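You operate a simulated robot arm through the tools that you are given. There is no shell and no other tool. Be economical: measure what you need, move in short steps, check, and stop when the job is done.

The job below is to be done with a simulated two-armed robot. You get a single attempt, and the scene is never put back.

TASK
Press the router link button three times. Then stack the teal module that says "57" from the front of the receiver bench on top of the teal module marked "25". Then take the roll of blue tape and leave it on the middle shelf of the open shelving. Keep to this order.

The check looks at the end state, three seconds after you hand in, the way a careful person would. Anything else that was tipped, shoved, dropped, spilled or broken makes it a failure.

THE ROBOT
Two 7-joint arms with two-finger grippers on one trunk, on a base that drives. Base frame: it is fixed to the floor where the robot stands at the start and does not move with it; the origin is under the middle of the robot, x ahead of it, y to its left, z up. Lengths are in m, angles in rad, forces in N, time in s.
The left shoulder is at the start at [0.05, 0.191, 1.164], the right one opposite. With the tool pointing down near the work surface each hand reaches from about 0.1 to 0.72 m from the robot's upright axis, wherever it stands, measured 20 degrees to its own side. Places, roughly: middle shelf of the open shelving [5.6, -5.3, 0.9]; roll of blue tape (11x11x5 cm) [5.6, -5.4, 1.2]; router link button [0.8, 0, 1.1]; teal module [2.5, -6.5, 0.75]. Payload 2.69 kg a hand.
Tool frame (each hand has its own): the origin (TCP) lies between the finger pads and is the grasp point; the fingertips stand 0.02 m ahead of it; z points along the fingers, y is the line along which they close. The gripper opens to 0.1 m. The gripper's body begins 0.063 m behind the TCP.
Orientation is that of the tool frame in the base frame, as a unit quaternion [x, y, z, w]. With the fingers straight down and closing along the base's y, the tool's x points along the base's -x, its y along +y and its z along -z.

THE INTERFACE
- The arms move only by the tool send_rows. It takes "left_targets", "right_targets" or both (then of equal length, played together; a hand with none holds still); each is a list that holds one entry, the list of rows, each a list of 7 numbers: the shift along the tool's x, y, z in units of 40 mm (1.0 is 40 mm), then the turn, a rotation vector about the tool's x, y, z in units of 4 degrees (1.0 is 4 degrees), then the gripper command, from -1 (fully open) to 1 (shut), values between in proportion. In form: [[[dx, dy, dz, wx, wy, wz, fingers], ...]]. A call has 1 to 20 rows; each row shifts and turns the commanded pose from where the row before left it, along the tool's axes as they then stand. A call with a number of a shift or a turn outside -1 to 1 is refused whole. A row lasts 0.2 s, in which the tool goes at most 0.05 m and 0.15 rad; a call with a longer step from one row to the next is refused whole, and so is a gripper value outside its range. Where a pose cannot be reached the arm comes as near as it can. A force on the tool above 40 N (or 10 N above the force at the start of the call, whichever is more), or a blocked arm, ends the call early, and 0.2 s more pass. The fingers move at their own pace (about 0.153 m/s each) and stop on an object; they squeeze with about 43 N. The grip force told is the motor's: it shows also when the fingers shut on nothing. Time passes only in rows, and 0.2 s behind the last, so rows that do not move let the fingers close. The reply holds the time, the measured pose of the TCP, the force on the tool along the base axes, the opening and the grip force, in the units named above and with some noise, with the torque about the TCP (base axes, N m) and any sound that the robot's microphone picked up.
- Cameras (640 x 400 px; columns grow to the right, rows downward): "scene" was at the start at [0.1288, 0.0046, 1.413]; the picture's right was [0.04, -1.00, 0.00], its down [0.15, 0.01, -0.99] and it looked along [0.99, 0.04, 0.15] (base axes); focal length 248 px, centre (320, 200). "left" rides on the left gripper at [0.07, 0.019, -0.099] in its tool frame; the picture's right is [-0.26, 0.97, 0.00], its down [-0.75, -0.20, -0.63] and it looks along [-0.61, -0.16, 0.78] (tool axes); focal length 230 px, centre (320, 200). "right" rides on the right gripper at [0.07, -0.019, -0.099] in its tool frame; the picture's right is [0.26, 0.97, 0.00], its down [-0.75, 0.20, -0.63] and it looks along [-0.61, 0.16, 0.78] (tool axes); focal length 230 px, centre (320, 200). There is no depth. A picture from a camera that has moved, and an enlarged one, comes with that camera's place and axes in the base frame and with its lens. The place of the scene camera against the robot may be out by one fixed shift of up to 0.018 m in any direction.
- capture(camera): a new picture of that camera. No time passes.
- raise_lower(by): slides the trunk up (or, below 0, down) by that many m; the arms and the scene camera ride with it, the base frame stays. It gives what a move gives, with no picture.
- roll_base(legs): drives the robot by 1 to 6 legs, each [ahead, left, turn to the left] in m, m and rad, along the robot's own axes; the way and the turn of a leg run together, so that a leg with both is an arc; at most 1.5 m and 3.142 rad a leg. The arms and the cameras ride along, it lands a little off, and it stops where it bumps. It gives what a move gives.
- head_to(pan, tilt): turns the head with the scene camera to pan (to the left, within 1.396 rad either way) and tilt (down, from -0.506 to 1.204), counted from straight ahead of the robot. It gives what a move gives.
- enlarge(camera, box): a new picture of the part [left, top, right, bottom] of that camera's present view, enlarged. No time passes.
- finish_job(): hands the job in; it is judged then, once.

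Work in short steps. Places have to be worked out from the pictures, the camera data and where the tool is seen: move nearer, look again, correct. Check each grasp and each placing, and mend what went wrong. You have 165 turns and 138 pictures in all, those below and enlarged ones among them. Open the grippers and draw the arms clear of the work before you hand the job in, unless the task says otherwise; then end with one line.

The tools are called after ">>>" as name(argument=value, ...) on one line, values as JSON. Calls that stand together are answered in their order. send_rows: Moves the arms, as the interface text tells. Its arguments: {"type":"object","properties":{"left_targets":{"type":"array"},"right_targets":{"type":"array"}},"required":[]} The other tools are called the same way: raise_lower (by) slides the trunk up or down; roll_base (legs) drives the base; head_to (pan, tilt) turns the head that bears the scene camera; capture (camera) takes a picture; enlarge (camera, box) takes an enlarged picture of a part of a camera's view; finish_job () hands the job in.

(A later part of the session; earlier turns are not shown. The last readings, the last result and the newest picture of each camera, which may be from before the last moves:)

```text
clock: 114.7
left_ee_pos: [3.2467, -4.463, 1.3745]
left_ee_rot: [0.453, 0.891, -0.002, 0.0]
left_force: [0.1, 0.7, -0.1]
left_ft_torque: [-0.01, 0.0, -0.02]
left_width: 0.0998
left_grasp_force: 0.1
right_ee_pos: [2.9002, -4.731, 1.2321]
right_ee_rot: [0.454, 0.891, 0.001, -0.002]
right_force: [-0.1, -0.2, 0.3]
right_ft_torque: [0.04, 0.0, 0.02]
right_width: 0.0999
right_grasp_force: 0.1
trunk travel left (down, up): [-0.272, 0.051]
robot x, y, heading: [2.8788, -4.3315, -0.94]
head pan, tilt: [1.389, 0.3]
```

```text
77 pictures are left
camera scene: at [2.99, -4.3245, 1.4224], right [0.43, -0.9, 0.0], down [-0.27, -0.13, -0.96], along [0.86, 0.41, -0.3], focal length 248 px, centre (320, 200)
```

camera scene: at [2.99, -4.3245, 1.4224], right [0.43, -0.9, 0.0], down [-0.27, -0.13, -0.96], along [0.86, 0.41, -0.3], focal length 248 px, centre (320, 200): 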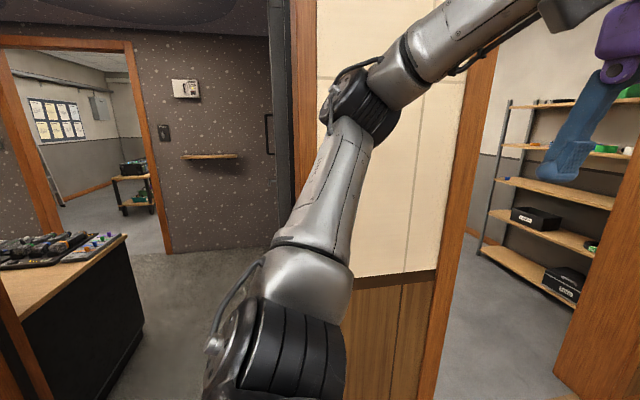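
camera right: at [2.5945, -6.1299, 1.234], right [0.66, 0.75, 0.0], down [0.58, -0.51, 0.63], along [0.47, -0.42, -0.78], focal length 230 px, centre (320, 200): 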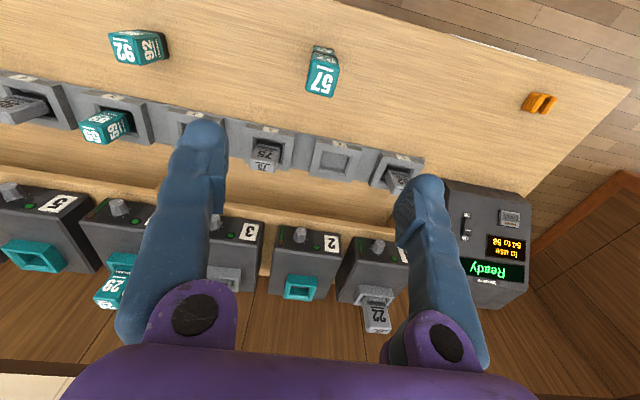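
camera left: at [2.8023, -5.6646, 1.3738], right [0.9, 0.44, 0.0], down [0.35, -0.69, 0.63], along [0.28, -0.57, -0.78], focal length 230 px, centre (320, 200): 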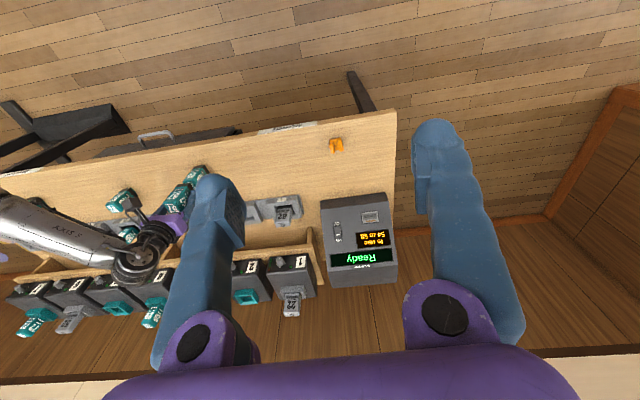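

The opening runs about r=5.89…6.83 along the wall (my wall coordinates), the shelving is visible through it. I'm at r≈5.19; I drive 1.15 m ahead parallel to the wall so that I'm opposite the door, then check sideways clearance.

>>> roll_base(legs=[[1.15, 0.0, 0.013]])

>>> head_to(pan=1.39, tilt=0.6)

>>> capture(camera="scene")

>>> head_to(pan=0.7, tilt=0.5)

>>> capture(camera="scene")

```text
clock: 120.5
left_ee_pos: [3.9073, -5.3973, 1.375]
left_ee_rot: [0.461, 0.888, -0.002, 0.0]
left_force: [0.3, -0.3, 0.1]
left_ft_torque: [0.0, 0.02, -0.01]
left_width: 0.1002
left_grasp_force: 0.0
right_ee_pos: [3.5567, -5.6588, 1.2316]
right_ee_rot: [0.461, 0.888, 0.0, -0.001]
right_force: [0.0, 0.0, -0.1]
right_ft_torque: [-0.02, 0.01, 0.0]
right_width: 0.1001
right_grasp_force: 0.1
trunk travel left (down, up): [-0.272, 0.051]
robot x, y, heading: [3.5423, -5.2631, -0.961]
head pan, tilt: [1.389, 0.3]
```

```text
clock: 121.3
left_ee_pos: [3.9071, -5.3979, 1.3742]
left_ee_rot: [0.461, 0.887, -0.002, 0.0]
left_force: [-0.9, 0.6, -0.5]
left_ft_torque: [-0.03, -0.03, 0.01]
left_width: 0.1001
left_grasp_force: 0.1
right_ee_pos: [3.5568, -5.659, 1.2315]
right_ee_rot: [0.461, 0.888, 0.0, -0.001]
right_force: [0.5, -0.5, 0.2]
right_ft_torque: [-0.01, -0.03, -0.01]
right_width: 0.1002
right_grasp_force: 0.0
trunk travel left (down, up): [-0.272, 0.051]
robot x, y, heading: [3.5442, -5.2616, -0.96]
head pan, tilt: [1.389, 0.6]
```

```text
76 pictures are left
camera scene: at [3.6487, -5.2562, 1.395], right [0.42, -0.91, 0.0], down [-0.51, -0.24, -0.83], along [0.75, 0.34, -0.56], focal length 248 px, centre (320, 200)
```

scene: 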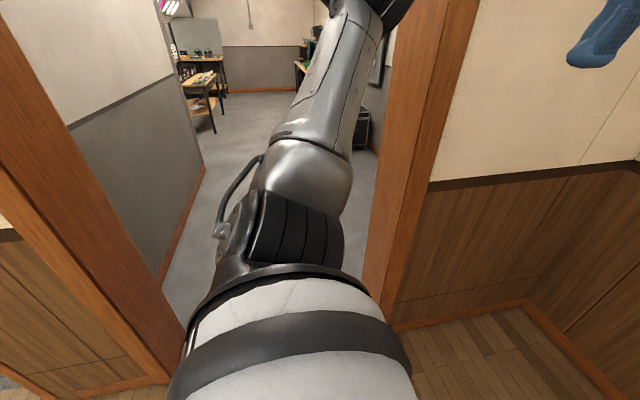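

```text
clock: 122.4
left_ee_pos: [3.9077, -5.3974, 1.3745]
left_ee_rot: [0.462, 0.887, -0.001, 0.0]
left_force: [-0.1, 0.5, -0.1]
left_ft_torque: [-0.02, -0.02, -0.01]
left_width: 0.1
left_grasp_force: 0.0
right_ee_pos: [3.5563, -5.6581, 1.2311]
right_ee_rot: [0.461, 0.888, 0.0, -0.001]
right_force: [-0.1, 0.7, 0.2]
right_ft_torque: [0.01, -0.01, -0.02]
right_width: 0.1002
right_grasp_force: 0.1
trunk travel left (down, up): [-0.272, 0.051]
robot x, y, heading: [3.5424, -5.2624, -0.958]
head pan, tilt: [0.7, 0.499]
```

```text
75 pictures are left
camera scene: at [3.6564, -5.3164, 1.404], right [-0.26, -0.97, 0.0], down [-0.46, 0.12, -0.88], along [0.85, -0.22, -0.48], focal length 248 px, centre (320, 200)
```

scene: 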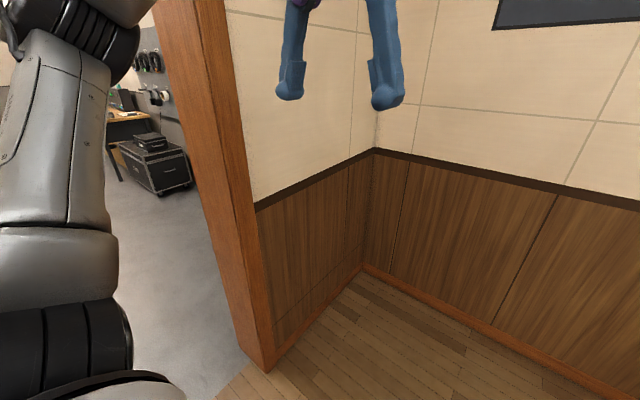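

I'm opposite the opening (r≈5.81…6.82; me at 6.335). I square up and strafe left 0.8 m into the doorway, watching for bumps.

>>> roll_base(legs=[[-0.015, 0.0, 0.033], [0.0, 0.8, 0.0]])

>>> head_to(pan=1.0, tilt=0.3)

>>> capture(camera="scene")

```text
clock: 130.1
left_ee_pos: [4.5367, -4.8854, 1.3748]
left_ee_rot: [0.439, 0.899, -0.002, 0.0]
left_force: [0.4, -0.6, -0.2]
left_ft_torque: [0.01, 0.01, -0.01]
left_width: 0.0999
left_grasp_force: 0.1
right_ee_pos: [4.1977, -5.1638, 1.2314]
right_ee_rot: [0.439, 0.898, 0.0, -0.001]
right_force: [0.1, 0.2, 0.6]
right_ft_torque: [-0.01, 0.01, -0.03]
right_width: 0.1003
right_grasp_force: 0.1
trunk travel left (down, up): [-0.272, 0.051]
robot x, y, heading: [4.1653, -4.767, -0.91]
head pan, tilt: [0.7, 0.499]
```

```text
clock: 130.9
left_ee_pos: [4.5358, -4.8859, 1.3747]
left_ee_rot: [0.439, 0.898, -0.003, 0.0]
left_force: [-0.8, 0.4, -0.1]
left_ft_torque: [-0.01, 0.01, 0.01]
left_width: 0.1
left_grasp_force: 0.1
right_ee_pos: [4.1984, -5.1645, 1.2315]
right_ee_rot: [0.44, 0.898, -0.001, -0.001]
right_force: [0.4, 0.0, -0.8]
right_ft_torque: [0.0, 0.06, 0.01]
right_width: 0.1
right_grasp_force: 0.0
trunk travel left (down, up): [-0.272, 0.051]
robot x, y, heading: [4.166, -4.77, -0.912]
head pan, tilt: [1.0, 0.3]
```

```text
74 pictures are left
camera scene: at [4.2855, -4.7896, 1.4224], right [0.09, -1.0, 0.0], down [-0.29, -0.03, -0.96], along [0.95, 0.08, -0.3], focal length 248 px, centre (320, 200)
```

scene: 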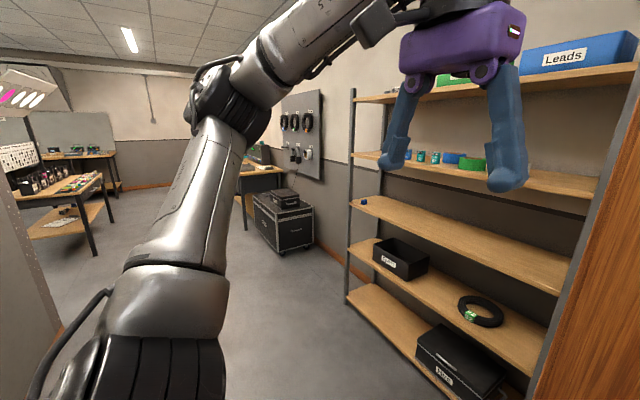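

Through without contact so far. The shelving has five boards; the third is the nearly empty middle shelf, the tape rolls are on the fourth. I continue left 0.75 m.

>>> roll_base(legs=[[0.0, 0.75, -0.01]])

>>> head_to(pan=0.0, tilt=0.3)

>>> capture(camera="scene")

```text
clock: 137.8
left_ee_pos: [5.1197, -4.4202, 1.3754]
left_ee_rot: [0.432, 0.902, -0.002, 0.0]
left_force: [0.0, -0.4, 0.9]
left_ft_torque: [0.0, -0.04, -0.02]
left_width: 0.1
left_grasp_force: 0.0
right_ee_pos: [4.7852, -4.705, 1.2314]
right_ee_rot: [0.431, 0.902, 0.0, 0.0]
right_force: [0.0, -1.1, -0.6]
right_ft_torque: [-0.02, 0.0, 0.03]
right_width: 0.0998
right_grasp_force: 0.0
trunk travel left (down, up): [-0.272, 0.051]
robot x, y, heading: [4.7472, -4.3089, -0.895]
head pan, tilt: [1.0, 0.3]
```

```text
clock: 139.1
left_ee_pos: [5.1188, -4.4204, 1.3736]
left_ee_rot: [0.431, 0.902, -0.002, 0.0]
left_force: [-0.1, 0.1, 0.4]
left_ft_torque: [0.0, 0.0, -0.03]
left_width: 0.0999
left_grasp_force: 0.1
right_ee_pos: [4.7851, -4.7036, 1.2316]
right_ee_rot: [0.431, 0.902, 0.001, -0.002]
right_force: [0.7, 0.1, -0.5]
right_ft_torque: [-0.04, -0.03, 0.03]
right_width: 0.0998
right_grasp_force: 0.0
trunk travel left (down, up): [-0.272, 0.051]
robot x, y, heading: [4.7445, -4.3073, -0.891]
head pan, tilt: [0.0, 0.3]
```

```text
73 pictures are left
camera scene: at [4.8317, -4.4115, 1.4224], right [-0.78, -0.63, 0.0], down [-0.19, 0.23, -0.96], along [0.6, -0.74, -0.3], focal length 248 px, centre (320, 200)
```

scene: 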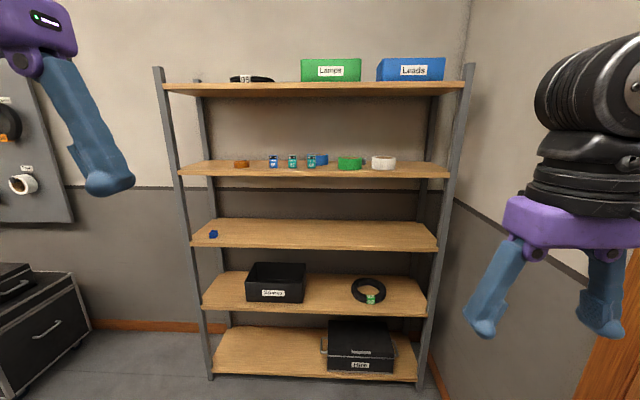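

>>> enlarge(camera="scene", box=[220, 130, 412, 250])

```text
3.33 times, centred on (316, 190) of scene
camera zoom: at [4.8317, -4.4115, 1.4224], right [-0.78, -0.63, 0.0], down [-0.19, 0.23, -0.96], along [0.6, -0.74, -0.3], focal length 828 px, centre (333, 233)
```

zoom: 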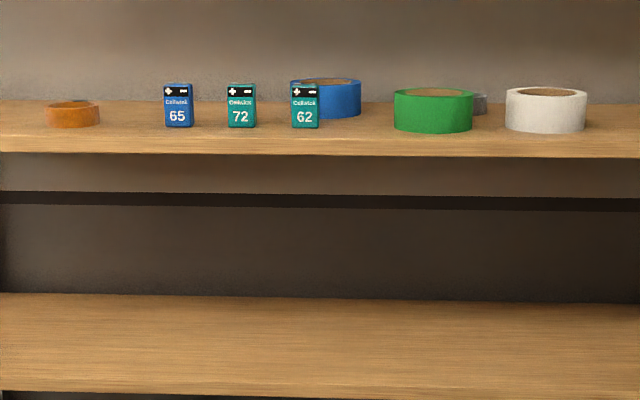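

Blue tape lies at the back of the fourth board (z≈1.225), behind battery "62" and beside the green tape; it's 11 cm wide so I must pinch its right wall with one finger in the hole, the hand pitched ~30° below horizontal because the gap to the top board is only ~0.28 m. I drive nearer with the right arm lined up.

>>> roll_base(legs=[[0.0, 0.24, -0.036], [0.5, 0.0, 0.0]])

>>> head_to(pan=-0.1, tilt=0.2)

>>> capture(camera="scene")

```text
clock: 144.4
left_ee_pos: [5.6099, -4.692, 1.3736]
left_ee_rot: [0.445, 0.895, -0.002, 0.0]
left_force: [0.0, 0.4, 0.1]
left_ft_torque: [0.02, 0.03, 0.01]
left_width: 0.0999
left_grasp_force: 0.0
right_ee_pos: [5.2667, -4.9659, 1.2306]
right_ee_rot: [0.446, 0.895, 0.001, -0.001]
right_force: [0.7, 0.3, 0.6]
right_ft_torque: [0.01, -0.02, 0.01]
right_width: 0.1
right_grasp_force: 0.0
trunk travel left (down, up): [-0.272, 0.051]
robot x, y, heading: [5.2376, -4.5669, -0.918]
head pan, tilt: [0.0, 0.3]
```

```text
clock: 145.1
left_ee_pos: [5.6089, -4.6921, 1.3756]
left_ee_rot: [0.445, 0.895, -0.002, 0.0]
left_force: [-0.5, -0.2, -0.7]
left_ft_torque: [0.01, 0.02, -0.01]
left_width: 0.0998
left_grasp_force: 0.0
right_ee_pos: [5.2664, -4.9653, 1.2312]
right_ee_rot: [0.446, 0.895, 0.001, -0.001]
right_force: [0.0, 0.1, -0.7]
right_ft_torque: [0.02, -0.04, -0.01]
right_width: 0.1
right_grasp_force: 0.1
trunk travel left (down, up): [-0.272, 0.051]
robot x, y, heading: [5.24, -4.5712, -0.922]
head pan, tilt: [-0.099, 0.201]
```

```text
71 pictures are left
camera scene: at [5.3148, -4.6791, 1.4317], right [-0.85, -0.52, 0.0], down [-0.1, 0.17, -0.98], along [0.51, -0.84, -0.2], focal length 248 px, centre (320, 200)
```

scene: 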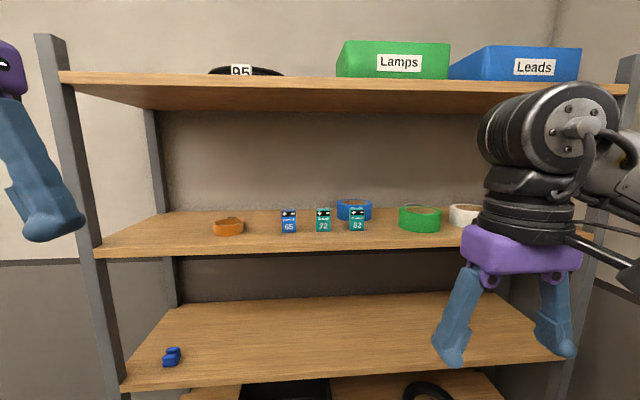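

>>> enlarge(camera="scene", box=[310, 180, 470, 280])

```text
4.00 times, centred on (390, 230) of scene
camera zoom: at [5.3148, -4.6791, 1.4317], right [-0.85, -0.52, 0.0], down [-0.1, 0.17, -0.98], along [0.51, -0.84, -0.2], focal length 993 px, centre (40, 80)
```

zoom: 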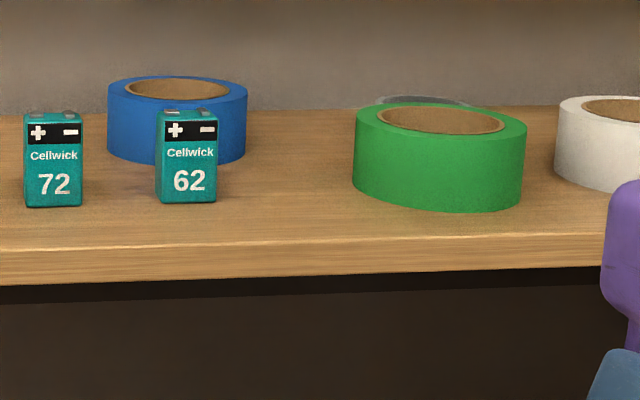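

Triangulated: shelf board z≈1.23, front edge at r≈7.45; blue tape centre (5.607,-5.3525), rim z≈1.275; "62" top ≈1.287; top board underside ≈1.54. I'll bring the right hand up and forward in front of the shelf, then pitch it to 38° below horizontal.

>>> send_rows(right_targets=[[[-0.36, 0, -0.9, 0, 0, 0, 0], [-0.36, 0, -0.9, 0, 0, 0, 0], [-0.36, 0, -0.9, 0, 0, 0, 0], [-0.36, 0, -0.9, 0, 0, 0, 0], [-0.36, 0, -0.9, 0, 0, 0, 0], [-0.36, 0, -0.9, 0, 0, 0, 0], [-0.36, 0, -0.9, 0, 0, 0, 0]]])

>>> send_rows(right_targets=[[[0, 0, 0, 0, -1, 0, 0], [0, 0, 0, 0, -1, 0, 0], [0, 0, 0, 0, -1, 0, 0], [0, 0, 0, 0, -1, 0, 0], [0, 0, 0, 0, -1, 0, 0], [0, 0, 0, 0, -1, 0, 0], [0, 0, 0, 0, -1, 0, 0], [0, 0, 0, 0, -1, 0, 0], [0, 0, 0, 0, -1, 0, 0], [0, 0, 0, 0, -1, 0, 0], [0, 0, 0, 0, -1, 0, 0], [0, 0, 0, 0, -1, 0, 0], [0, 0, 0, 0, -1, 0, 0]]])

>>> capture(camera="right")

>>> capture(camera="scene")

```text
clock: 146.7
left_ee_pos: [5.6093, -4.6917, 1.3735]
left_ee_rot: [0.446, 0.895, -0.002, 0.0]
left_force: [0.3, -0.9, 0.0]
left_ft_torque: [0.0, 0.01, 0.02]
left_width: 0.0999
left_grasp_force: 0.1
right_ee_pos: [5.327, -5.0403, 1.4705]
right_ee_rot: [0.444, 0.896, -0.002, 0.002]
right_force: [-0.1, -0.9, -0.4]
right_ft_torque: [0.0, -0.01, 0.0]
right_width: 0.0498
right_grasp_force: 0.1
right hand out of reach, approached as far as the arm can: row 7
trunk travel left (down, up): [-0.272, 0.051]
robot x, y, heading: [5.2372, -4.569, -0.922]
head pan, tilt: [-0.099, 0.201]
```

```text
clock: 149.5
left_ee_pos: [5.6079, -4.6915, 1.3751]
left_ee_rot: [0.445, 0.895, -0.002, 0.001]
left_force: [0.4, 0.2, 0.2]
left_ft_torque: [-0.03, -0.01, 0.03]
left_width: 0.1
left_grasp_force: 0.0
right_ee_pos: [5.3259, -5.0426, 1.4698]
right_ee_rot: [0.4, 0.805, -0.195, 0.392]
right_force: [0.0, 0.0, 0.0]
right_ft_torque: [0.0, 0.0, 0.01]
right_width: 0.0499
right_grasp_force: 0.0
trunk travel left (down, up): [-0.272, 0.051]
robot x, y, heading: [5.2361, -4.5689, -0.921]
head pan, tilt: [-0.099, 0.201]
```

```text
69 pictures are left
camera right: at [5.2386, -4.9591, 1.4767], right [0.68, 0.71, -0.2], down [0.14, 0.15, 0.98], along [0.72, -0.69, 0.0], focal length 230 px, centre (320, 200)
```

right: 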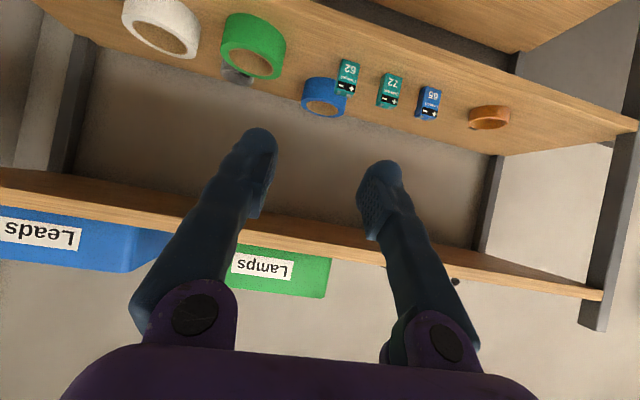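

```text
68 pictures are left
camera scene: at [5.3145, -4.6792, 1.4317], right [-0.85, -0.52, 0.0], down [-0.1, 0.17, -0.98], along [0.51, -0.84, -0.2], focal length 248 px, centre (320, 200)
```

scene: 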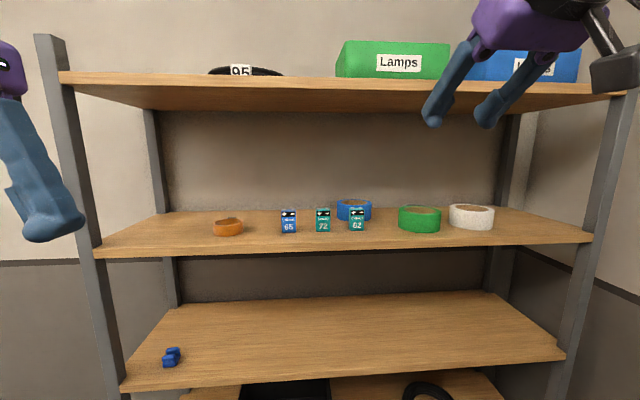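

The pitched hand carries its camera underneath, which would sit low between "62" and the green roll. I roll the hand 180° about its axis so the camera is on top, starting with 80°.

>>> send_rows(right_targets=[[[0, 0, 0, 0, 0, 1, 0], [0, 0, 0, 0, 0, 1, 0], [0, 0, 0, 0, 0, 1, 0], [0, 0, 0, 0, 0, 1, 0], [0, 0, 0, 0, 0, 1, 0], [0, 0, 0, 0, 0, 1, 0], [0, 0, 0, 0, 0, 1, 0], [0, 0, 0, 0, 0, 1, 0], [0, 0, 0, 0, 0, 1, 0], [0, 0, 0, 0, 0, 1, 0], [0, 0, 0, 0, 0, 1, 0], [0, 0, 0, 0, 0, 1, 0], [0, 0, 0, 0, 0, 1, 0], [0, 0, 0, 0, 0, 1, 0], [0, 0, 0, 0, 0, 1, 0], [0, 0, 0, 0, 0, 1, 0], [0, 0, 0, 0, 0, 1, 0], [0, 0, 0, 0, 0, 1, 0], [0, 0, 0, 0, 0, 1, 0], [0, 0, 0, 0, 0, 1, 0]]])

```text
clock: 153.7
left_ee_pos: [5.6087, -4.6922, 1.3742]
left_ee_rot: [0.446, 0.895, -0.001, 0.0]
left_force: [-0.2, 0.2, -0.6]
left_ft_torque: [-0.02, 0.0, -0.01]
left_width: 0.1002
left_grasp_force: 0.1
right_ee_pos: [5.3268, -5.0431, 1.4698]
right_ee_rot: [0.825, 0.359, 0.103, 0.425]
right_force: [-0.1, 0.9, 0.8]
right_ft_torque: [-0.05, 0.0, 0.03]
right_width: 0.0501
right_grasp_force: 0.0
trunk travel left (down, up): [-0.272, 0.051]
robot x, y, heading: [5.2424, -4.5666, -0.927]
head pan, tilt: [-0.099, 0.201]
```

The roll went without limit. I continue with 20 more steps of 4°.

>>> send_rows(right_targets=[[[0, 0, 0, 0, 0, 1, 0], [0, 0, 0, 0, 0, 1, 0], [0, 0, 0, 0, 0, 1, 0], [0, 0, 0, 0, 0, 1, 0], [0, 0, 0, 0, 0, 1, 0], [0, 0, 0, 0, 0, 1, 0], [0, 0, 0, 0, 0, 1, 0], [0, 0, 0, 0, 0, 1, 0], [0, 0, 0, 0, 0, 1, 0], [0, 0, 0, 0, 0, 1, 0], [0, 0, 0, 0, 0, 1, 0], [0, 0, 0, 0, 0, 1, 0], [0, 0, 0, 0, 0, 1, 0], [0, 0, 0, 0, 0, 1, 0], [0, 0, 0, 0, 0, 1, 0], [0, 0, 0, 0, 0, 1, 0], [0, 0, 0, 0, 0, 1, 0], [0, 0, 0, 0, 0, 1, 0], [0, 0, 0, 0, 0, 1, 0], [0, 0, 0, 0, 0, 1, 0]]])

```text
clock: 157.9
left_ee_pos: [5.6093, -4.6907, 1.3754]
left_ee_rot: [0.445, 0.895, -0.002, 0.001]
left_force: [0.1, -0.2, 0.6]
left_ft_torque: [0.0, -0.01, 0.01]
left_width: 0.0999
left_grasp_force: 0.2
right_ee_pos: [5.3266, -5.0427, 1.4696]
right_ee_rot: [0.863, -0.255, 0.352, 0.259]
right_force: [-0.1, 0.4, 0.0]
right_ft_torque: [0.02, 0.01, -0.03]
right_width: 0.0501
right_grasp_force: 0.1
trunk travel left (down, up): [-0.272, 0.051]
robot x, y, heading: [5.2378, -4.5653, -0.922]
head pan, tilt: [-0.099, 0.201]
```

Five more steps to complete 180°, then look.

>>> send_rows(right_targets=[[[0, 0, 0, 0, 0, 1, 0], [0, 0, 0, 0, 0, 1, 0], [0, 0, 0, 0, 0, 1, 0], [0, 0, 0, 0, 0, 1, 0], [0, 0, 0, 0, 0, 1, 0]]])

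>>> capture(camera="right")

>>> capture(camera="scene")

```text
clock: 159.1
left_ee_pos: [5.609, -4.6925, 1.375]
left_ee_rot: [0.446, 0.895, -0.002, 0.001]
left_force: [-0.6, 0.2, 0.6]
left_ft_torque: [-0.01, 0.0, 0.0]
left_width: 0.0999
left_grasp_force: 0.1
right_ee_pos: [5.326, -5.0414, 1.4707]
right_ee_rot: [0.805, -0.402, 0.391, 0.195]
right_force: [-0.8, 1.1, -0.2]
right_ft_torque: [-0.01, 0.01, 0.01]
right_width: 0.0504
right_grasp_force: 0.0
trunk travel left (down, up): [-0.272, 0.051]
robot x, y, heading: [5.2369, -4.5681, -0.924]
head pan, tilt: [-0.099, 0.201]
```

```text
67 pictures are left
camera right: at [5.32, -5.0048, 1.5866], right [-0.67, -0.71, 0.2], down [-0.74, 0.64, -0.2], along [0.01, -0.29, -0.96], focal length 230 px, centre (320, 200)
```

right: 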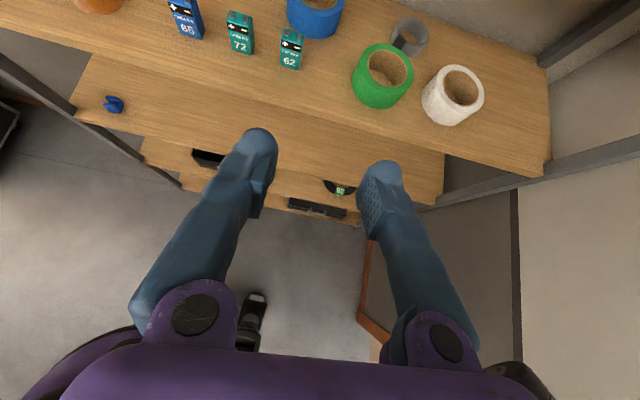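

```text
66 pictures are left
camera scene: at [5.3148, -4.679, 1.4317], right [-0.85, -0.52, 0.0], down [-0.1, 0.17, -0.98], along [0.51, -0.84, -0.2], focal length 248 px, centre (320, 200)
```

scene: 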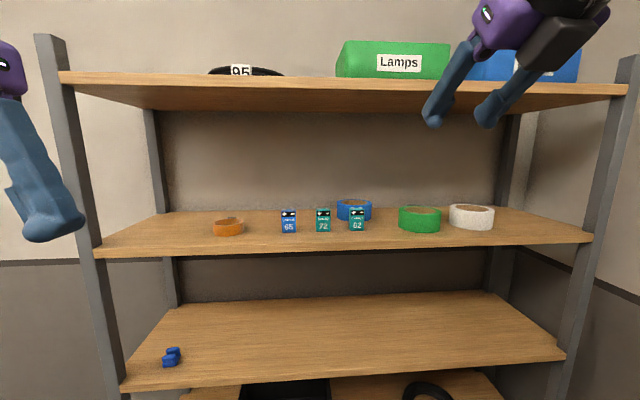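

The camera is on top now and sees the tape from above. I enlarge it to fix its position with the hand camera.

>>> enlarge(camera="right", box=[250, 0, 410, 100])

```text
4.00 times, centred on (330, 50) of right
camera zoom: at [5.32, -5.0048, 1.5866], right [-0.67, -0.71, 0.2], down [-0.74, 0.64, -0.2], along [0.01, -0.29, -0.96], focal length 920 px, centre (280, 800)
```

zoom: 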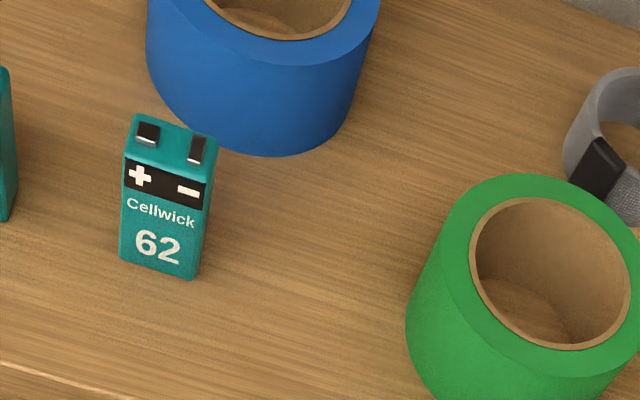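

I bring the hand down to entry height z≈1.335 just in front of the shelf and view the tape again.

>>> send_rows(right_targets=[[[-0.225, 0.031, 0.814, 0, 0, 0, 0], [-0.225, 0.031, 0.814, 0, 0, 0, 0], [-0.225, 0.031, 0.814, 0, 0, 0, 0], [-0.225, 0.031, 0.814, 0, 0, 0, 0], [-0.225, 0.031, 0.814, 0, 0, 0, 0]]])

>>> capture(camera="right")

>>> enlarge(camera="scene", box=[310, 60, 520, 260])

```text
clock: 160.3
left_ee_pos: [5.609, -4.6933, 1.3746]
left_ee_rot: [0.445, 0.896, -0.002, 0.0]
left_force: [0.0, -0.7, 0.1]
left_ft_torque: [0.02, -0.01, -0.06]
left_width: 0.0999
left_grasp_force: 0.1
right_ee_pos: [5.3832, -5.1292, 1.3337]
right_ee_rot: [0.805, -0.4, 0.392, 0.195]
right_force: [-0.2, 0.0, 0.8]
right_ft_torque: [0.03, 0.01, 0.03]
right_width: 0.0502
right_grasp_force: 0.0
trunk travel left (down, up): [-0.272, 0.051]
robot x, y, heading: [5.2374, -4.5704, -0.924]
head pan, tilt: [-0.099, 0.201]
```

```text
64 pictures are left
camera right: at [5.3762, -5.0918, 1.4505], right [-0.67, -0.71, 0.2], down [-0.74, 0.64, -0.2], along [0.01, -0.29, -0.96], focal length 230 px, centre (320, 200)
```

right: 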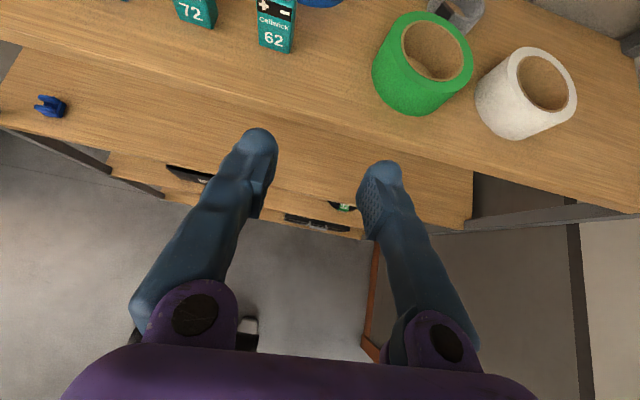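

```text
2.00 times, centred on (415, 160) of scene
camera zoom: at [5.3149, -4.6798, 1.4316], right [-0.85, -0.52, 0.0], down [-0.1, 0.17, -0.98], along [0.51, -0.84, -0.2], focal length 497 px, centre (130, 280)
```

zoom: 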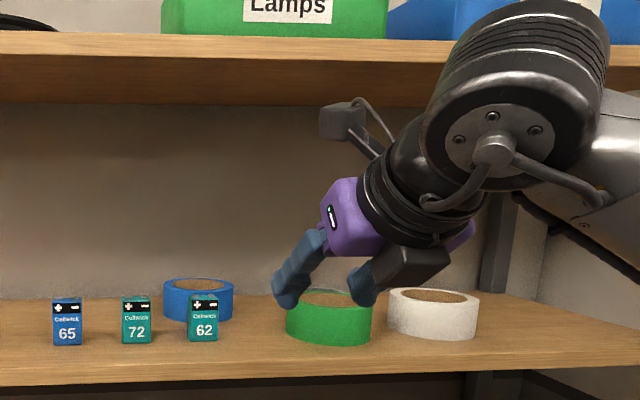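

Clear so far: the wrist joint is ~0.06 in radius, ~0.22 m behind the TCP, and will stay below the top board. I move straight forward 0.15 m at this height and look.

>>> send_rows(right_targets=[[[0.58, 0, 0.7375, 0, 0, 0, 0], [0.58, 0, 0.7375, 0, 0, 0, 0], [0.58, 0, 0.7375, 0, 0, 0, 0], [0.58, 0, 0.7375, 0, 0, 0, 0]]])

>>> capture(camera="right")

>>> capture(camera="scene")

```text
clock: 161.3
left_ee_pos: [5.6098, -4.6918, 1.3752]
left_ee_rot: [0.445, 0.895, -0.002, -0.001]
left_force: [-0.3, 0.3, 0.7]
left_ft_torque: [0.03, 0.01, 0.02]
left_width: 0.1001
left_grasp_force: 0.2
right_ee_pos: [5.4733, -5.2466, 1.3329]
right_ee_rot: [0.806, -0.4, 0.391, 0.195]
right_force: [-0.4, -0.3, 0.1]
right_ft_torque: [0.03, 0.01, -0.01]
right_width: 0.05
right_grasp_force: 0.1
trunk travel left (down, up): [-0.272, 0.051]
robot x, y, heading: [5.2355, -4.5721, -0.918]
head pan, tilt: [-0.099, 0.201]
```

```text
62 pictures are left
camera right: at [5.4672, -5.2093, 1.45], right [-0.67, -0.71, 0.2], down [-0.74, 0.64, -0.2], along [0.01, -0.29, -0.96], focal length 230 px, centre (320, 200)
```

right: 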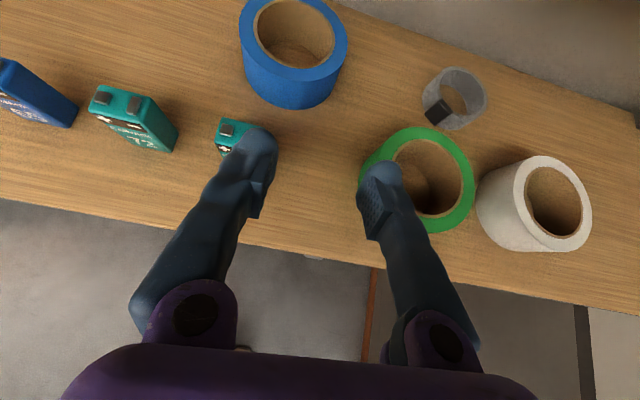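

```text
61 pictures are left
camera scene: at [5.3156, -4.6794, 1.4316], right [-0.85, -0.52, 0.0], down [-0.1, 0.17, -0.98], along [0.51, -0.84, -0.2], focal length 248 px, centre (320, 200)
```

scene: 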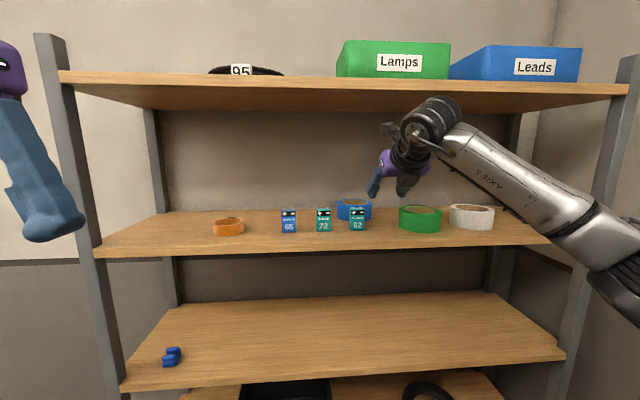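

>>> enlarge(camera="right", box=[220, 0, 380, 100])

```text
4.00 times, centred on (300, 50) of right
camera zoom: at [5.4672, -5.2093, 1.45], right [-0.67, -0.71, 0.2], down [-0.74, 0.64, -0.2], along [0.01, -0.29, -0.96], focal length 920 px, centre (400, 800)
```

zoom: 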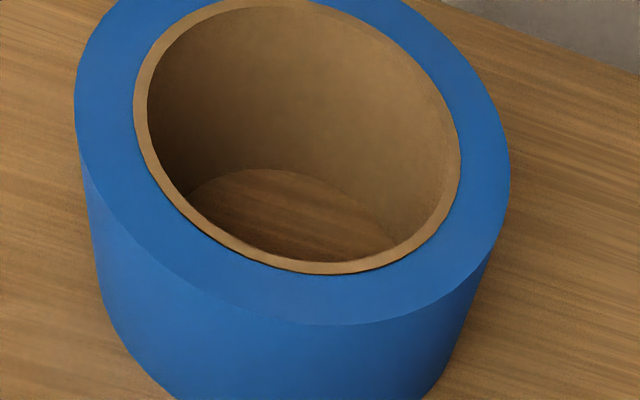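

Right-camera triangulation puts the rim at z≈1.265 and the tape centre at about (5.604,-5.357). I step forward to the start of the final slanted insertion over its right wall and look.

>>> send_rows(right_targets=[[[0.585, 0.124, 0.746, 0, 0, 0, 0], [0.585, 0.124, 0.746, 0, 0, 0, 0], [0, 0, 0, 0, 0, 0, 0]]])

>>> capture(camera="right")

>>> enlarge(camera="scene", box=[300, 60, 520, 260])

```text
clock: 162.1
left_ee_pos: [5.6088, -4.6924, 1.3747]
left_ee_rot: [0.445, 0.896, -0.001, 0.0]
left_force: [-0.7, -0.7, -0.7]
left_ft_torque: [-0.01, 0.02, 0.02]
left_width: 0.0999
left_grasp_force: 0.1
right_ee_pos: [5.5108, -5.3094, 1.3331]
right_ee_rot: [0.805, -0.399, 0.393, 0.195]
right_force: [-0.3, -0.7, 1.2]
right_ft_torque: [-0.01, -0.02, 0.03]
right_width: 0.0501
right_grasp_force: 0.0
trunk travel left (down, up): [-0.272, 0.051]
robot x, y, heading: [5.2366, -4.5667, -0.927]
head pan, tilt: [-0.099, 0.201]
```

```text
59 pictures are left
camera right: at [5.505, -5.2732, 1.4506], right [-0.67, -0.71, 0.2], down [-0.74, 0.64, -0.2], along [0.01, -0.29, -0.96], focal length 230 px, centre (320, 200)
```

right: 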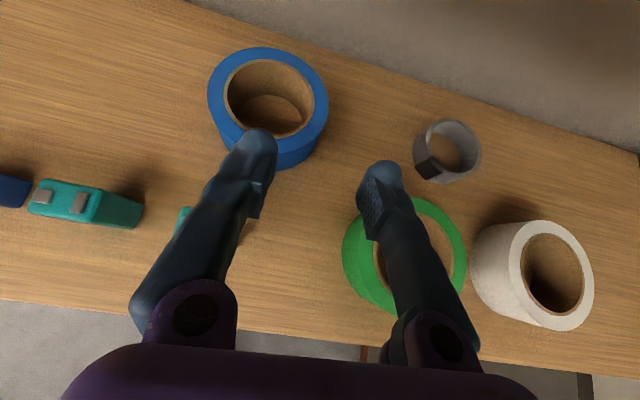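

```text
2.00 times, centred on (410, 160) of scene
camera zoom: at [5.3142, -4.679, 1.4318], right [-0.85, -0.52, 0.0], down [-0.1, 0.17, -0.98], along [0.51, -0.84, -0.2], focal length 497 px, centre (140, 280)
```

zoom: 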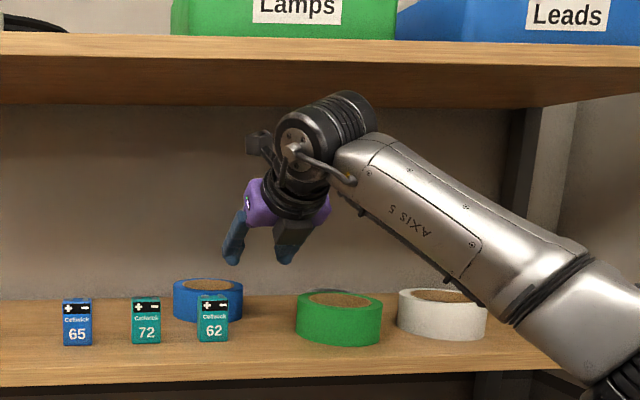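

The position is confirmed (centre (5.604,-5.357)); inner finger is over the hole, outer finger beyond the right wall. I insert along the tool axis two thirds of the way and check.

>>> send_rows(right_targets=[[[0.01, 0.01, 0.49, 0, 0, 0, 0], [0.01, 0.01, 0.49, 0, 0, 0, 0], [0.01, 0.01, 0.49, 0, 0, 0, 0], [0.01, 0.01, 0.49, 0, 0, 0, 0]]])

>>> capture(camera="right")

>>> enlarge(camera="scene", box=[300, 60, 520, 260])

```text
clock: 163.1
left_ee_pos: [5.6109, -4.6925, 1.3752]
left_ee_rot: [0.445, 0.895, -0.002, 0.0]
left_force: [0.3, 1.4, 0.8]
left_ft_torque: [0.0, -0.01, -0.02]
left_width: 0.0997
left_grasp_force: 0.0
right_ee_pos: [5.5501, -5.3633, 1.2875]
right_ee_rot: [0.805, -0.4, 0.392, 0.195]
right_force: [-1.1, 0.3, 0.2]
right_ft_torque: [0.02, 0.04, 0.0]
right_width: 0.05
right_grasp_force: 0.1
trunk travel left (down, up): [-0.272, 0.051]
robot x, y, heading: [5.2379, -4.5694, -0.926]
head pan, tilt: [-0.099, 0.201]
```

```text
57 pictures are left
camera right: at [5.5427, -5.3261, 1.4038], right [-0.67, -0.71, 0.2], down [-0.74, 0.64, -0.2], along [0.01, -0.29, -0.96], focal length 230 px, centre (320, 200)
```

right: 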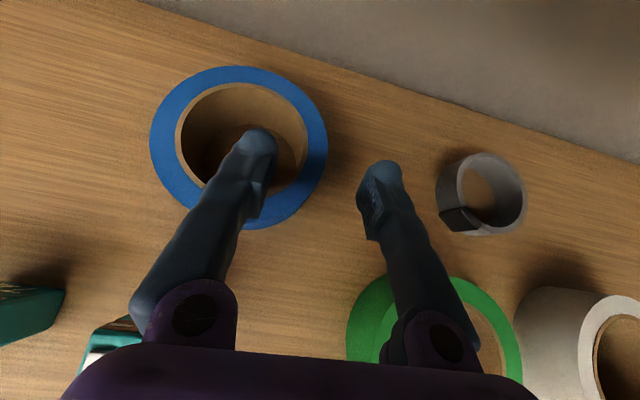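

```text
2.00 times, centred on (410, 160) of scene
camera zoom: at [5.3155, -4.6789, 1.4317], right [-0.85, -0.52, 0.0], down [-0.1, 0.17, -0.98], along [0.51, -0.84, -0.2], focal length 497 px, centre (140, 280)
```

zoom: 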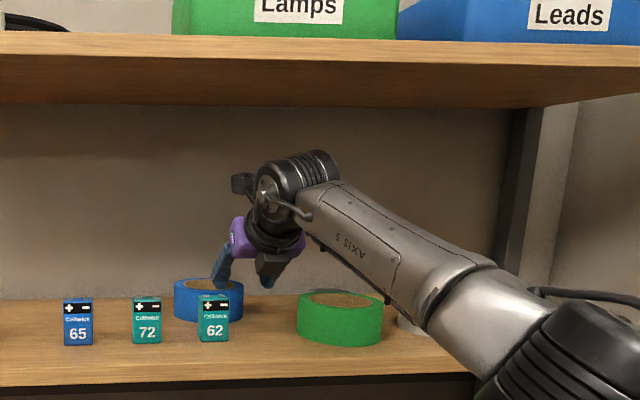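

The inner finger is inside the hole, outer finger outside, mid-point on the wall. I go the last 3.6 cm along the axis and close.

>>> send_rows(right_targets=[[[0, 0, 0.45, 0, 0, 0, 0], [-0.04, 0.02, 0.46, 0, 0, 0, 0], [0, 0, 0, 0, 0, 0, 0.3], [0, 0, 0, 0, 0, 0, 1], [0, 0, 0, 0, 0, 0, 1], [0, 0, 0, 0, 0, 0, 1]]])

>>> capture(camera="right")

>>> enlarge(camera="scene", box=[300, 60, 520, 260])

```text
clock: 164.5
left_ee_pos: [5.6083, -4.691, 1.3752]
left_ee_rot: [0.446, 0.895, -0.002, 0.0]
left_force: [-0.1, 0.3, -0.1]
left_ft_torque: [0.02, -0.02, 0.02]
left_width: 0.1003
left_grasp_force: 0.1
right_ee_pos: [5.5582, -5.3763, 1.2668]
right_ee_rot: [0.805, -0.4, 0.393, 0.196]
right_force: [2.8, -1.9, 6.1]
right_ft_torque: [0.46, -0.27, -0.29]
right_width: 0.0152
right_grasp_force: 41.6
right hand out of reach, approached as far as the arm can: row 2
trunk travel left (down, up): [-0.272, 0.051]
robot x, y, heading: [5.2362, -4.5713, -0.921]
head pan, tilt: [-0.099, 0.201]
```

```text
55 pictures are left
camera right: at [5.5509, -5.3395, 1.3845], right [-0.67, -0.71, 0.2], down [-0.74, 0.64, -0.2], along [0.01, -0.29, -0.96], focal length 230 px, centre (320, 200)
```

right: 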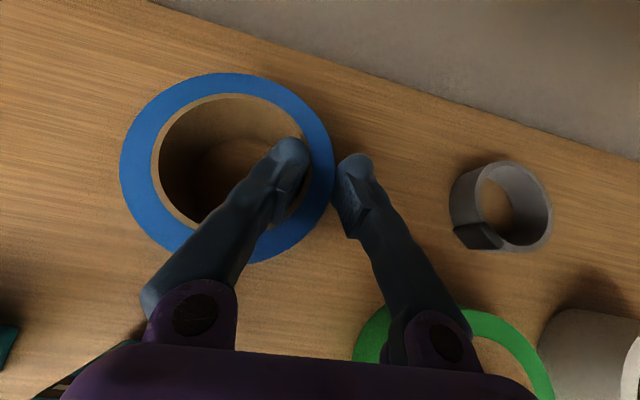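

```text
2.00 times, centred on (410, 160) of scene
camera zoom: at [5.3149, -4.6786, 1.4318], right [-0.85, -0.52, 0.0], down [-0.1, 0.17, -0.98], along [0.51, -0.84, -0.2], focal length 497 px, centre (140, 280)
```

zoom: 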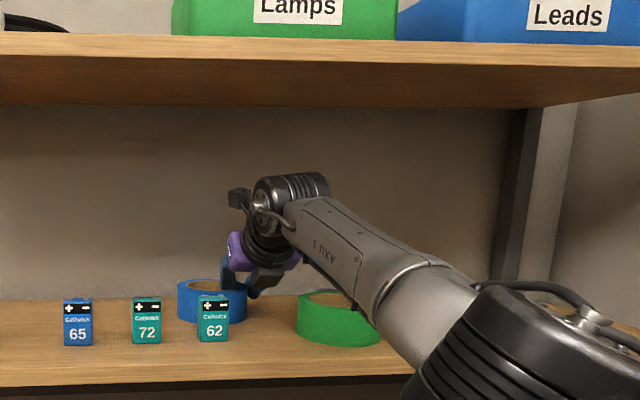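

Gripped on the wall (width 0.015, 42 N). I lift straight up 2 cm and check that the tape comes along.

>>> send_rows(right_targets=[[[0.2, 0, -0.155, 0, 0, 0, 1], [0.2, 0, -0.155, 0, 0, 0, 1], [0, 0, 0, 0, 0, 0, 1]]])

>>> capture(camera="right")

>>> enlarge(camera="scene", box=[300, 160, 460, 260])

```text
clock: 165.3
left_ee_pos: [5.6084, -4.693, 1.3753]
left_ee_rot: [0.445, 0.895, -0.002, 0.0]
left_force: [0.6, 0.3, -0.2]
left_ft_torque: [0.0, -0.03, -0.06]
left_width: 0.1003
left_grasp_force: 0.1
right_ee_pos: [5.5539, -5.3749, 1.2845]
right_ee_rot: [0.805, -0.401, 0.391, 0.196]
right_force: [0.1, -0.2, -3.1]
right_ft_torque: [-0.04, 0.04, 0.02]
right_width: 0.015
right_grasp_force: 40.7
right hand out of reach, approached as far as the arm can: row 2
trunk travel left (down, up): [-0.272, 0.051]
robot x, y, heading: [5.2375, -4.5668, -0.927]
head pan, tilt: [-0.099, 0.201]
```

```text
53 pictures are left
camera right: at [5.5475, -5.3366, 1.4005], right [-0.67, -0.71, 0.2], down [-0.74, 0.64, -0.2], along [0.01, -0.29, -0.96], focal length 230 px, centre (320, 200)
```

right: 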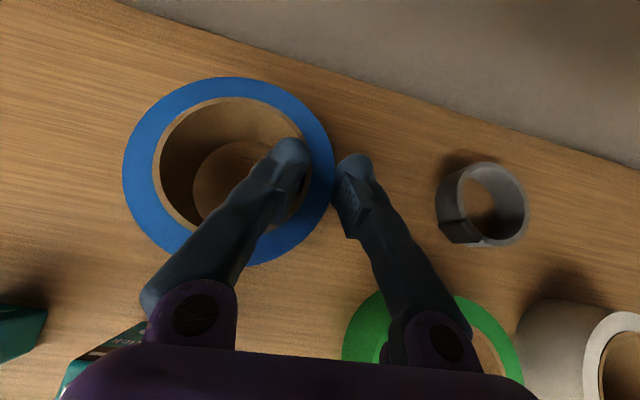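

```text
4.00 times, centred on (380, 210) of scene
camera zoom: at [5.3151, -4.6795, 1.4316], right [-0.85, -0.52, 0.0], down [-0.1, 0.17, -0.98], along [0.51, -0.84, -0.2], focal length 993 px, centre (80, 160)
```

zoom: 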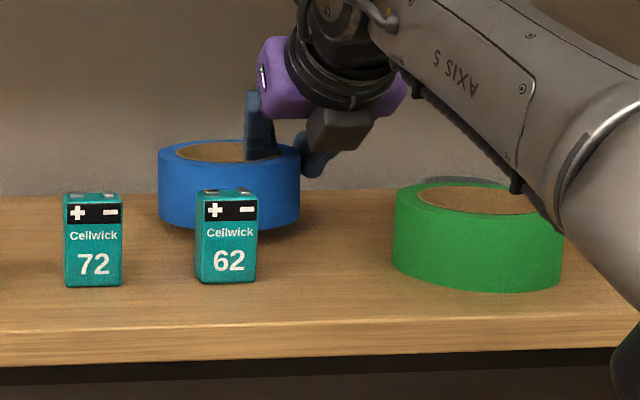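

The tape hangs level from the grip. I retreat in small steps: back, up and right through the gap between "62" and the green roll.

>>> send_rows(right_targets=[[[0, 0.45, -0.41, 0, 0, 0, 1], [0, 0.45, -0.41, 0, 0, 0, 1], [0, 0.45, -0.41, 0, 0, 0, 1]]])

>>> capture(camera="right")

>>> enlarge(camera="scene", box=[300, 160, 460, 260])

```text
clock: 166.1
left_ee_pos: [5.6075, -4.6919, 1.375]
left_ee_rot: [0.445, 0.895, -0.002, 0.001]
left_force: [-0.5, 0.0, 1.3]
left_ft_torque: [0.0, -0.02, -0.01]
left_width: 0.1
left_grasp_force: 0.0
right_ee_pos: [5.4868, -5.378, 1.3153]
right_ee_rot: [0.806, -0.399, 0.392, 0.194]
right_force: [0.0, 1.2, -1.3]
right_ft_torque: [-0.07, 0.04, 0.03]
right_width: 0.0151
right_grasp_force: 41.2
trunk travel left (down, up): [-0.272, 0.051]
robot x, y, heading: [5.2389, -4.5687, -0.918]
head pan, tilt: [-0.099, 0.201]
```

```text
51 pictures are left
camera right: at [5.479, -5.3406, 1.4324], right [-0.67, -0.71, 0.2], down [-0.74, 0.64, -0.2], along [0.01, -0.29, -0.96], focal length 230 px, centre (320, 200)
```

right: 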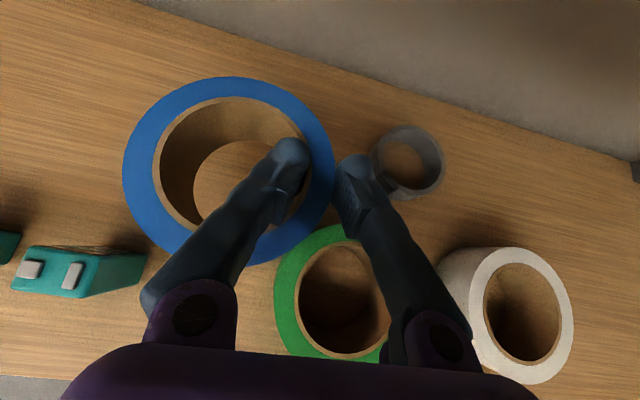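

```text
4.00 times, centred on (380, 210) of scene
camera zoom: at [5.3136, -4.6797, 1.4317], right [-0.85, -0.52, 0.0], down [-0.1, 0.17, -0.98], along [0.51, -0.84, -0.2], focal length 993 px, centre (80, 160)
```

zoom: 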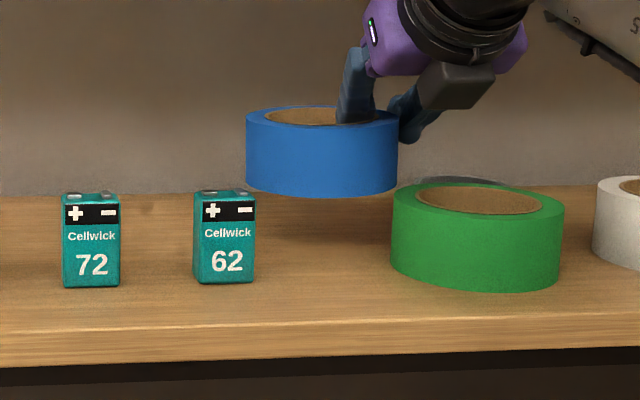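

Clear of both. I continue back and up.

>>> send_rows(right_targets=[[[0, 0, -0.45, 0, 0, 0, 1], [0, 0, -0.48, 0, 0, 0, 1], [-0.17, 0, -0.5, 0, 0, 0, 1], [-0.3, 0, -0.4, 0, 0, 0, 1]]])

>>> capture(camera="right")

>>> enlarge(camera="scene", box=[300, 60, 520, 260])

```text
clock: 167.1
left_ee_pos: [5.609, -4.6924, 1.3755]
left_ee_rot: [0.445, 0.895, -0.002, 0.0]
left_force: [-0.8, 0.6, -0.5]
left_ft_torque: [-0.04, 0.0, 0.0]
left_width: 0.1002
left_grasp_force: 0.1
right_ee_pos: [5.445, -5.3202, 1.344]
right_ee_rot: [0.804, -0.401, 0.393, 0.195]
right_force: [0.0, 0.2, -1.4]
right_ft_torque: [-0.05, 0.09, -0.02]
right_width: 0.0149
right_grasp_force: 41.5
trunk travel left (down, up): [-0.272, 0.051]
robot x, y, heading: [5.2412, -4.5696, -0.918]
head pan, tilt: [-0.099, 0.201]
```

```text
49 pictures are left
camera right: at [5.4386, -5.2828, 1.4618], right [-0.68, -0.71, 0.2], down [-0.74, 0.64, -0.2], along [0.01, -0.29, -0.96], focal length 230 px, centre (320, 200)
```

right: 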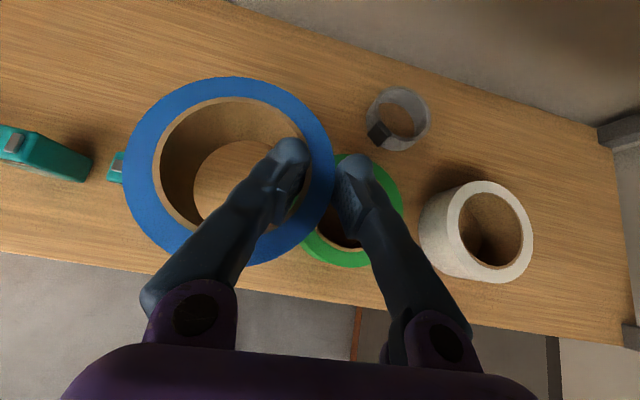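

```text
2.00 times, centred on (410, 160) of scene
camera zoom: at [5.3143, -4.6792, 1.4317], right [-0.85, -0.52, 0.0], down [-0.1, 0.17, -0.98], along [0.51, -0.84, -0.2], focal length 497 px, centre (140, 280)
```

zoom: 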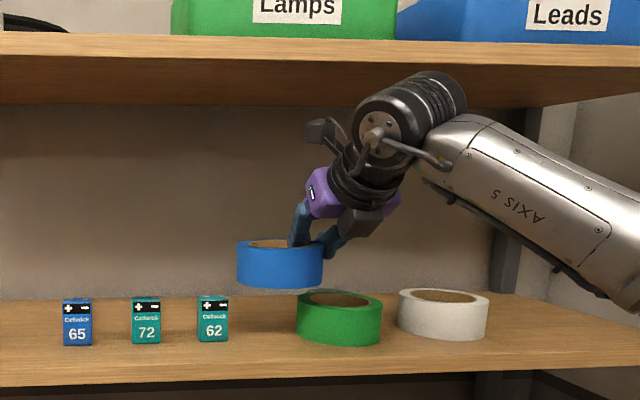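

The tape is above everything now. I retreat horizontally 0.24 m out of the shelf.

>>> send_rows(right_targets=[[[-0.618, 0, -0.786, 0, 0, 0, 1], [-0.618, 0, -0.786, 0, 0, 0, 1], [-0.618, 0, -0.786, 0, 0, 0, 1], [-0.618, 0, -0.786, 0, 0, 0, 1], [-0.618, 0, -0.786, 0, 0, 0, 1], [-0.618, 0, -0.786, 0, 0, 0, 1]]])

>>> head_to(pan=-0.05, tilt=0.45)

>>> capture(camera="scene")

```text
clock: 168.5
left_ee_pos: [5.6082, -4.6914, 1.3755]
left_ee_rot: [0.445, 0.895, -0.002, -0.001]
left_force: [0.3, 0.1, 0.8]
left_ft_torque: [-0.01, -0.03, 0.0]
left_width: 0.1
left_grasp_force: 0.1
right_ee_pos: [5.2979, -5.1273, 1.3448]
right_ee_rot: [0.805, -0.401, 0.392, 0.196]
right_force: [-1.2, 0.2, -2.3]
right_ft_torque: [-0.03, 0.08, 0.04]
right_width: 0.015
right_grasp_force: 40.5
trunk travel left (down, up): [-0.272, 0.051]
robot x, y, heading: [5.24, -4.5706, -0.922]
head pan, tilt: [-0.099, 0.201]
```

```text
clock: 169.2
left_ee_pos: [5.6079, -4.691, 1.3741]
left_ee_rot: [0.445, 0.895, -0.002, 0.0]
left_force: [-0.2, 0.0, 0.0]
left_ft_torque: [-0.01, 0.0, -0.04]
left_width: 0.1001
left_grasp_force: 0.1
right_ee_pos: [5.2998, -5.1278, 1.3445]
right_ee_rot: [0.805, -0.401, 0.392, 0.194]
right_force: [-0.1, 0.3, -2.3]
right_ft_torque: [-0.03, 0.07, -0.02]
right_width: 0.0153
right_grasp_force: 40.6
trunk travel left (down, up): [-0.272, 0.051]
robot x, y, heading: [5.2401, -4.567, -0.92]
head pan, tilt: [-0.051, 0.45]
```

```text
47 pictures are left
camera scene: at [5.3179, -4.6757, 1.4085], right [-0.83, -0.56, 0.0], down [-0.24, 0.36, -0.9], along [0.51, -0.75, -0.43], focal length 248 px, centre (320, 200)
```

scene: 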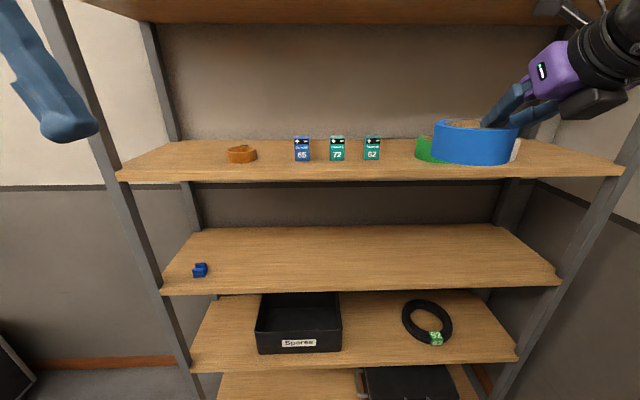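

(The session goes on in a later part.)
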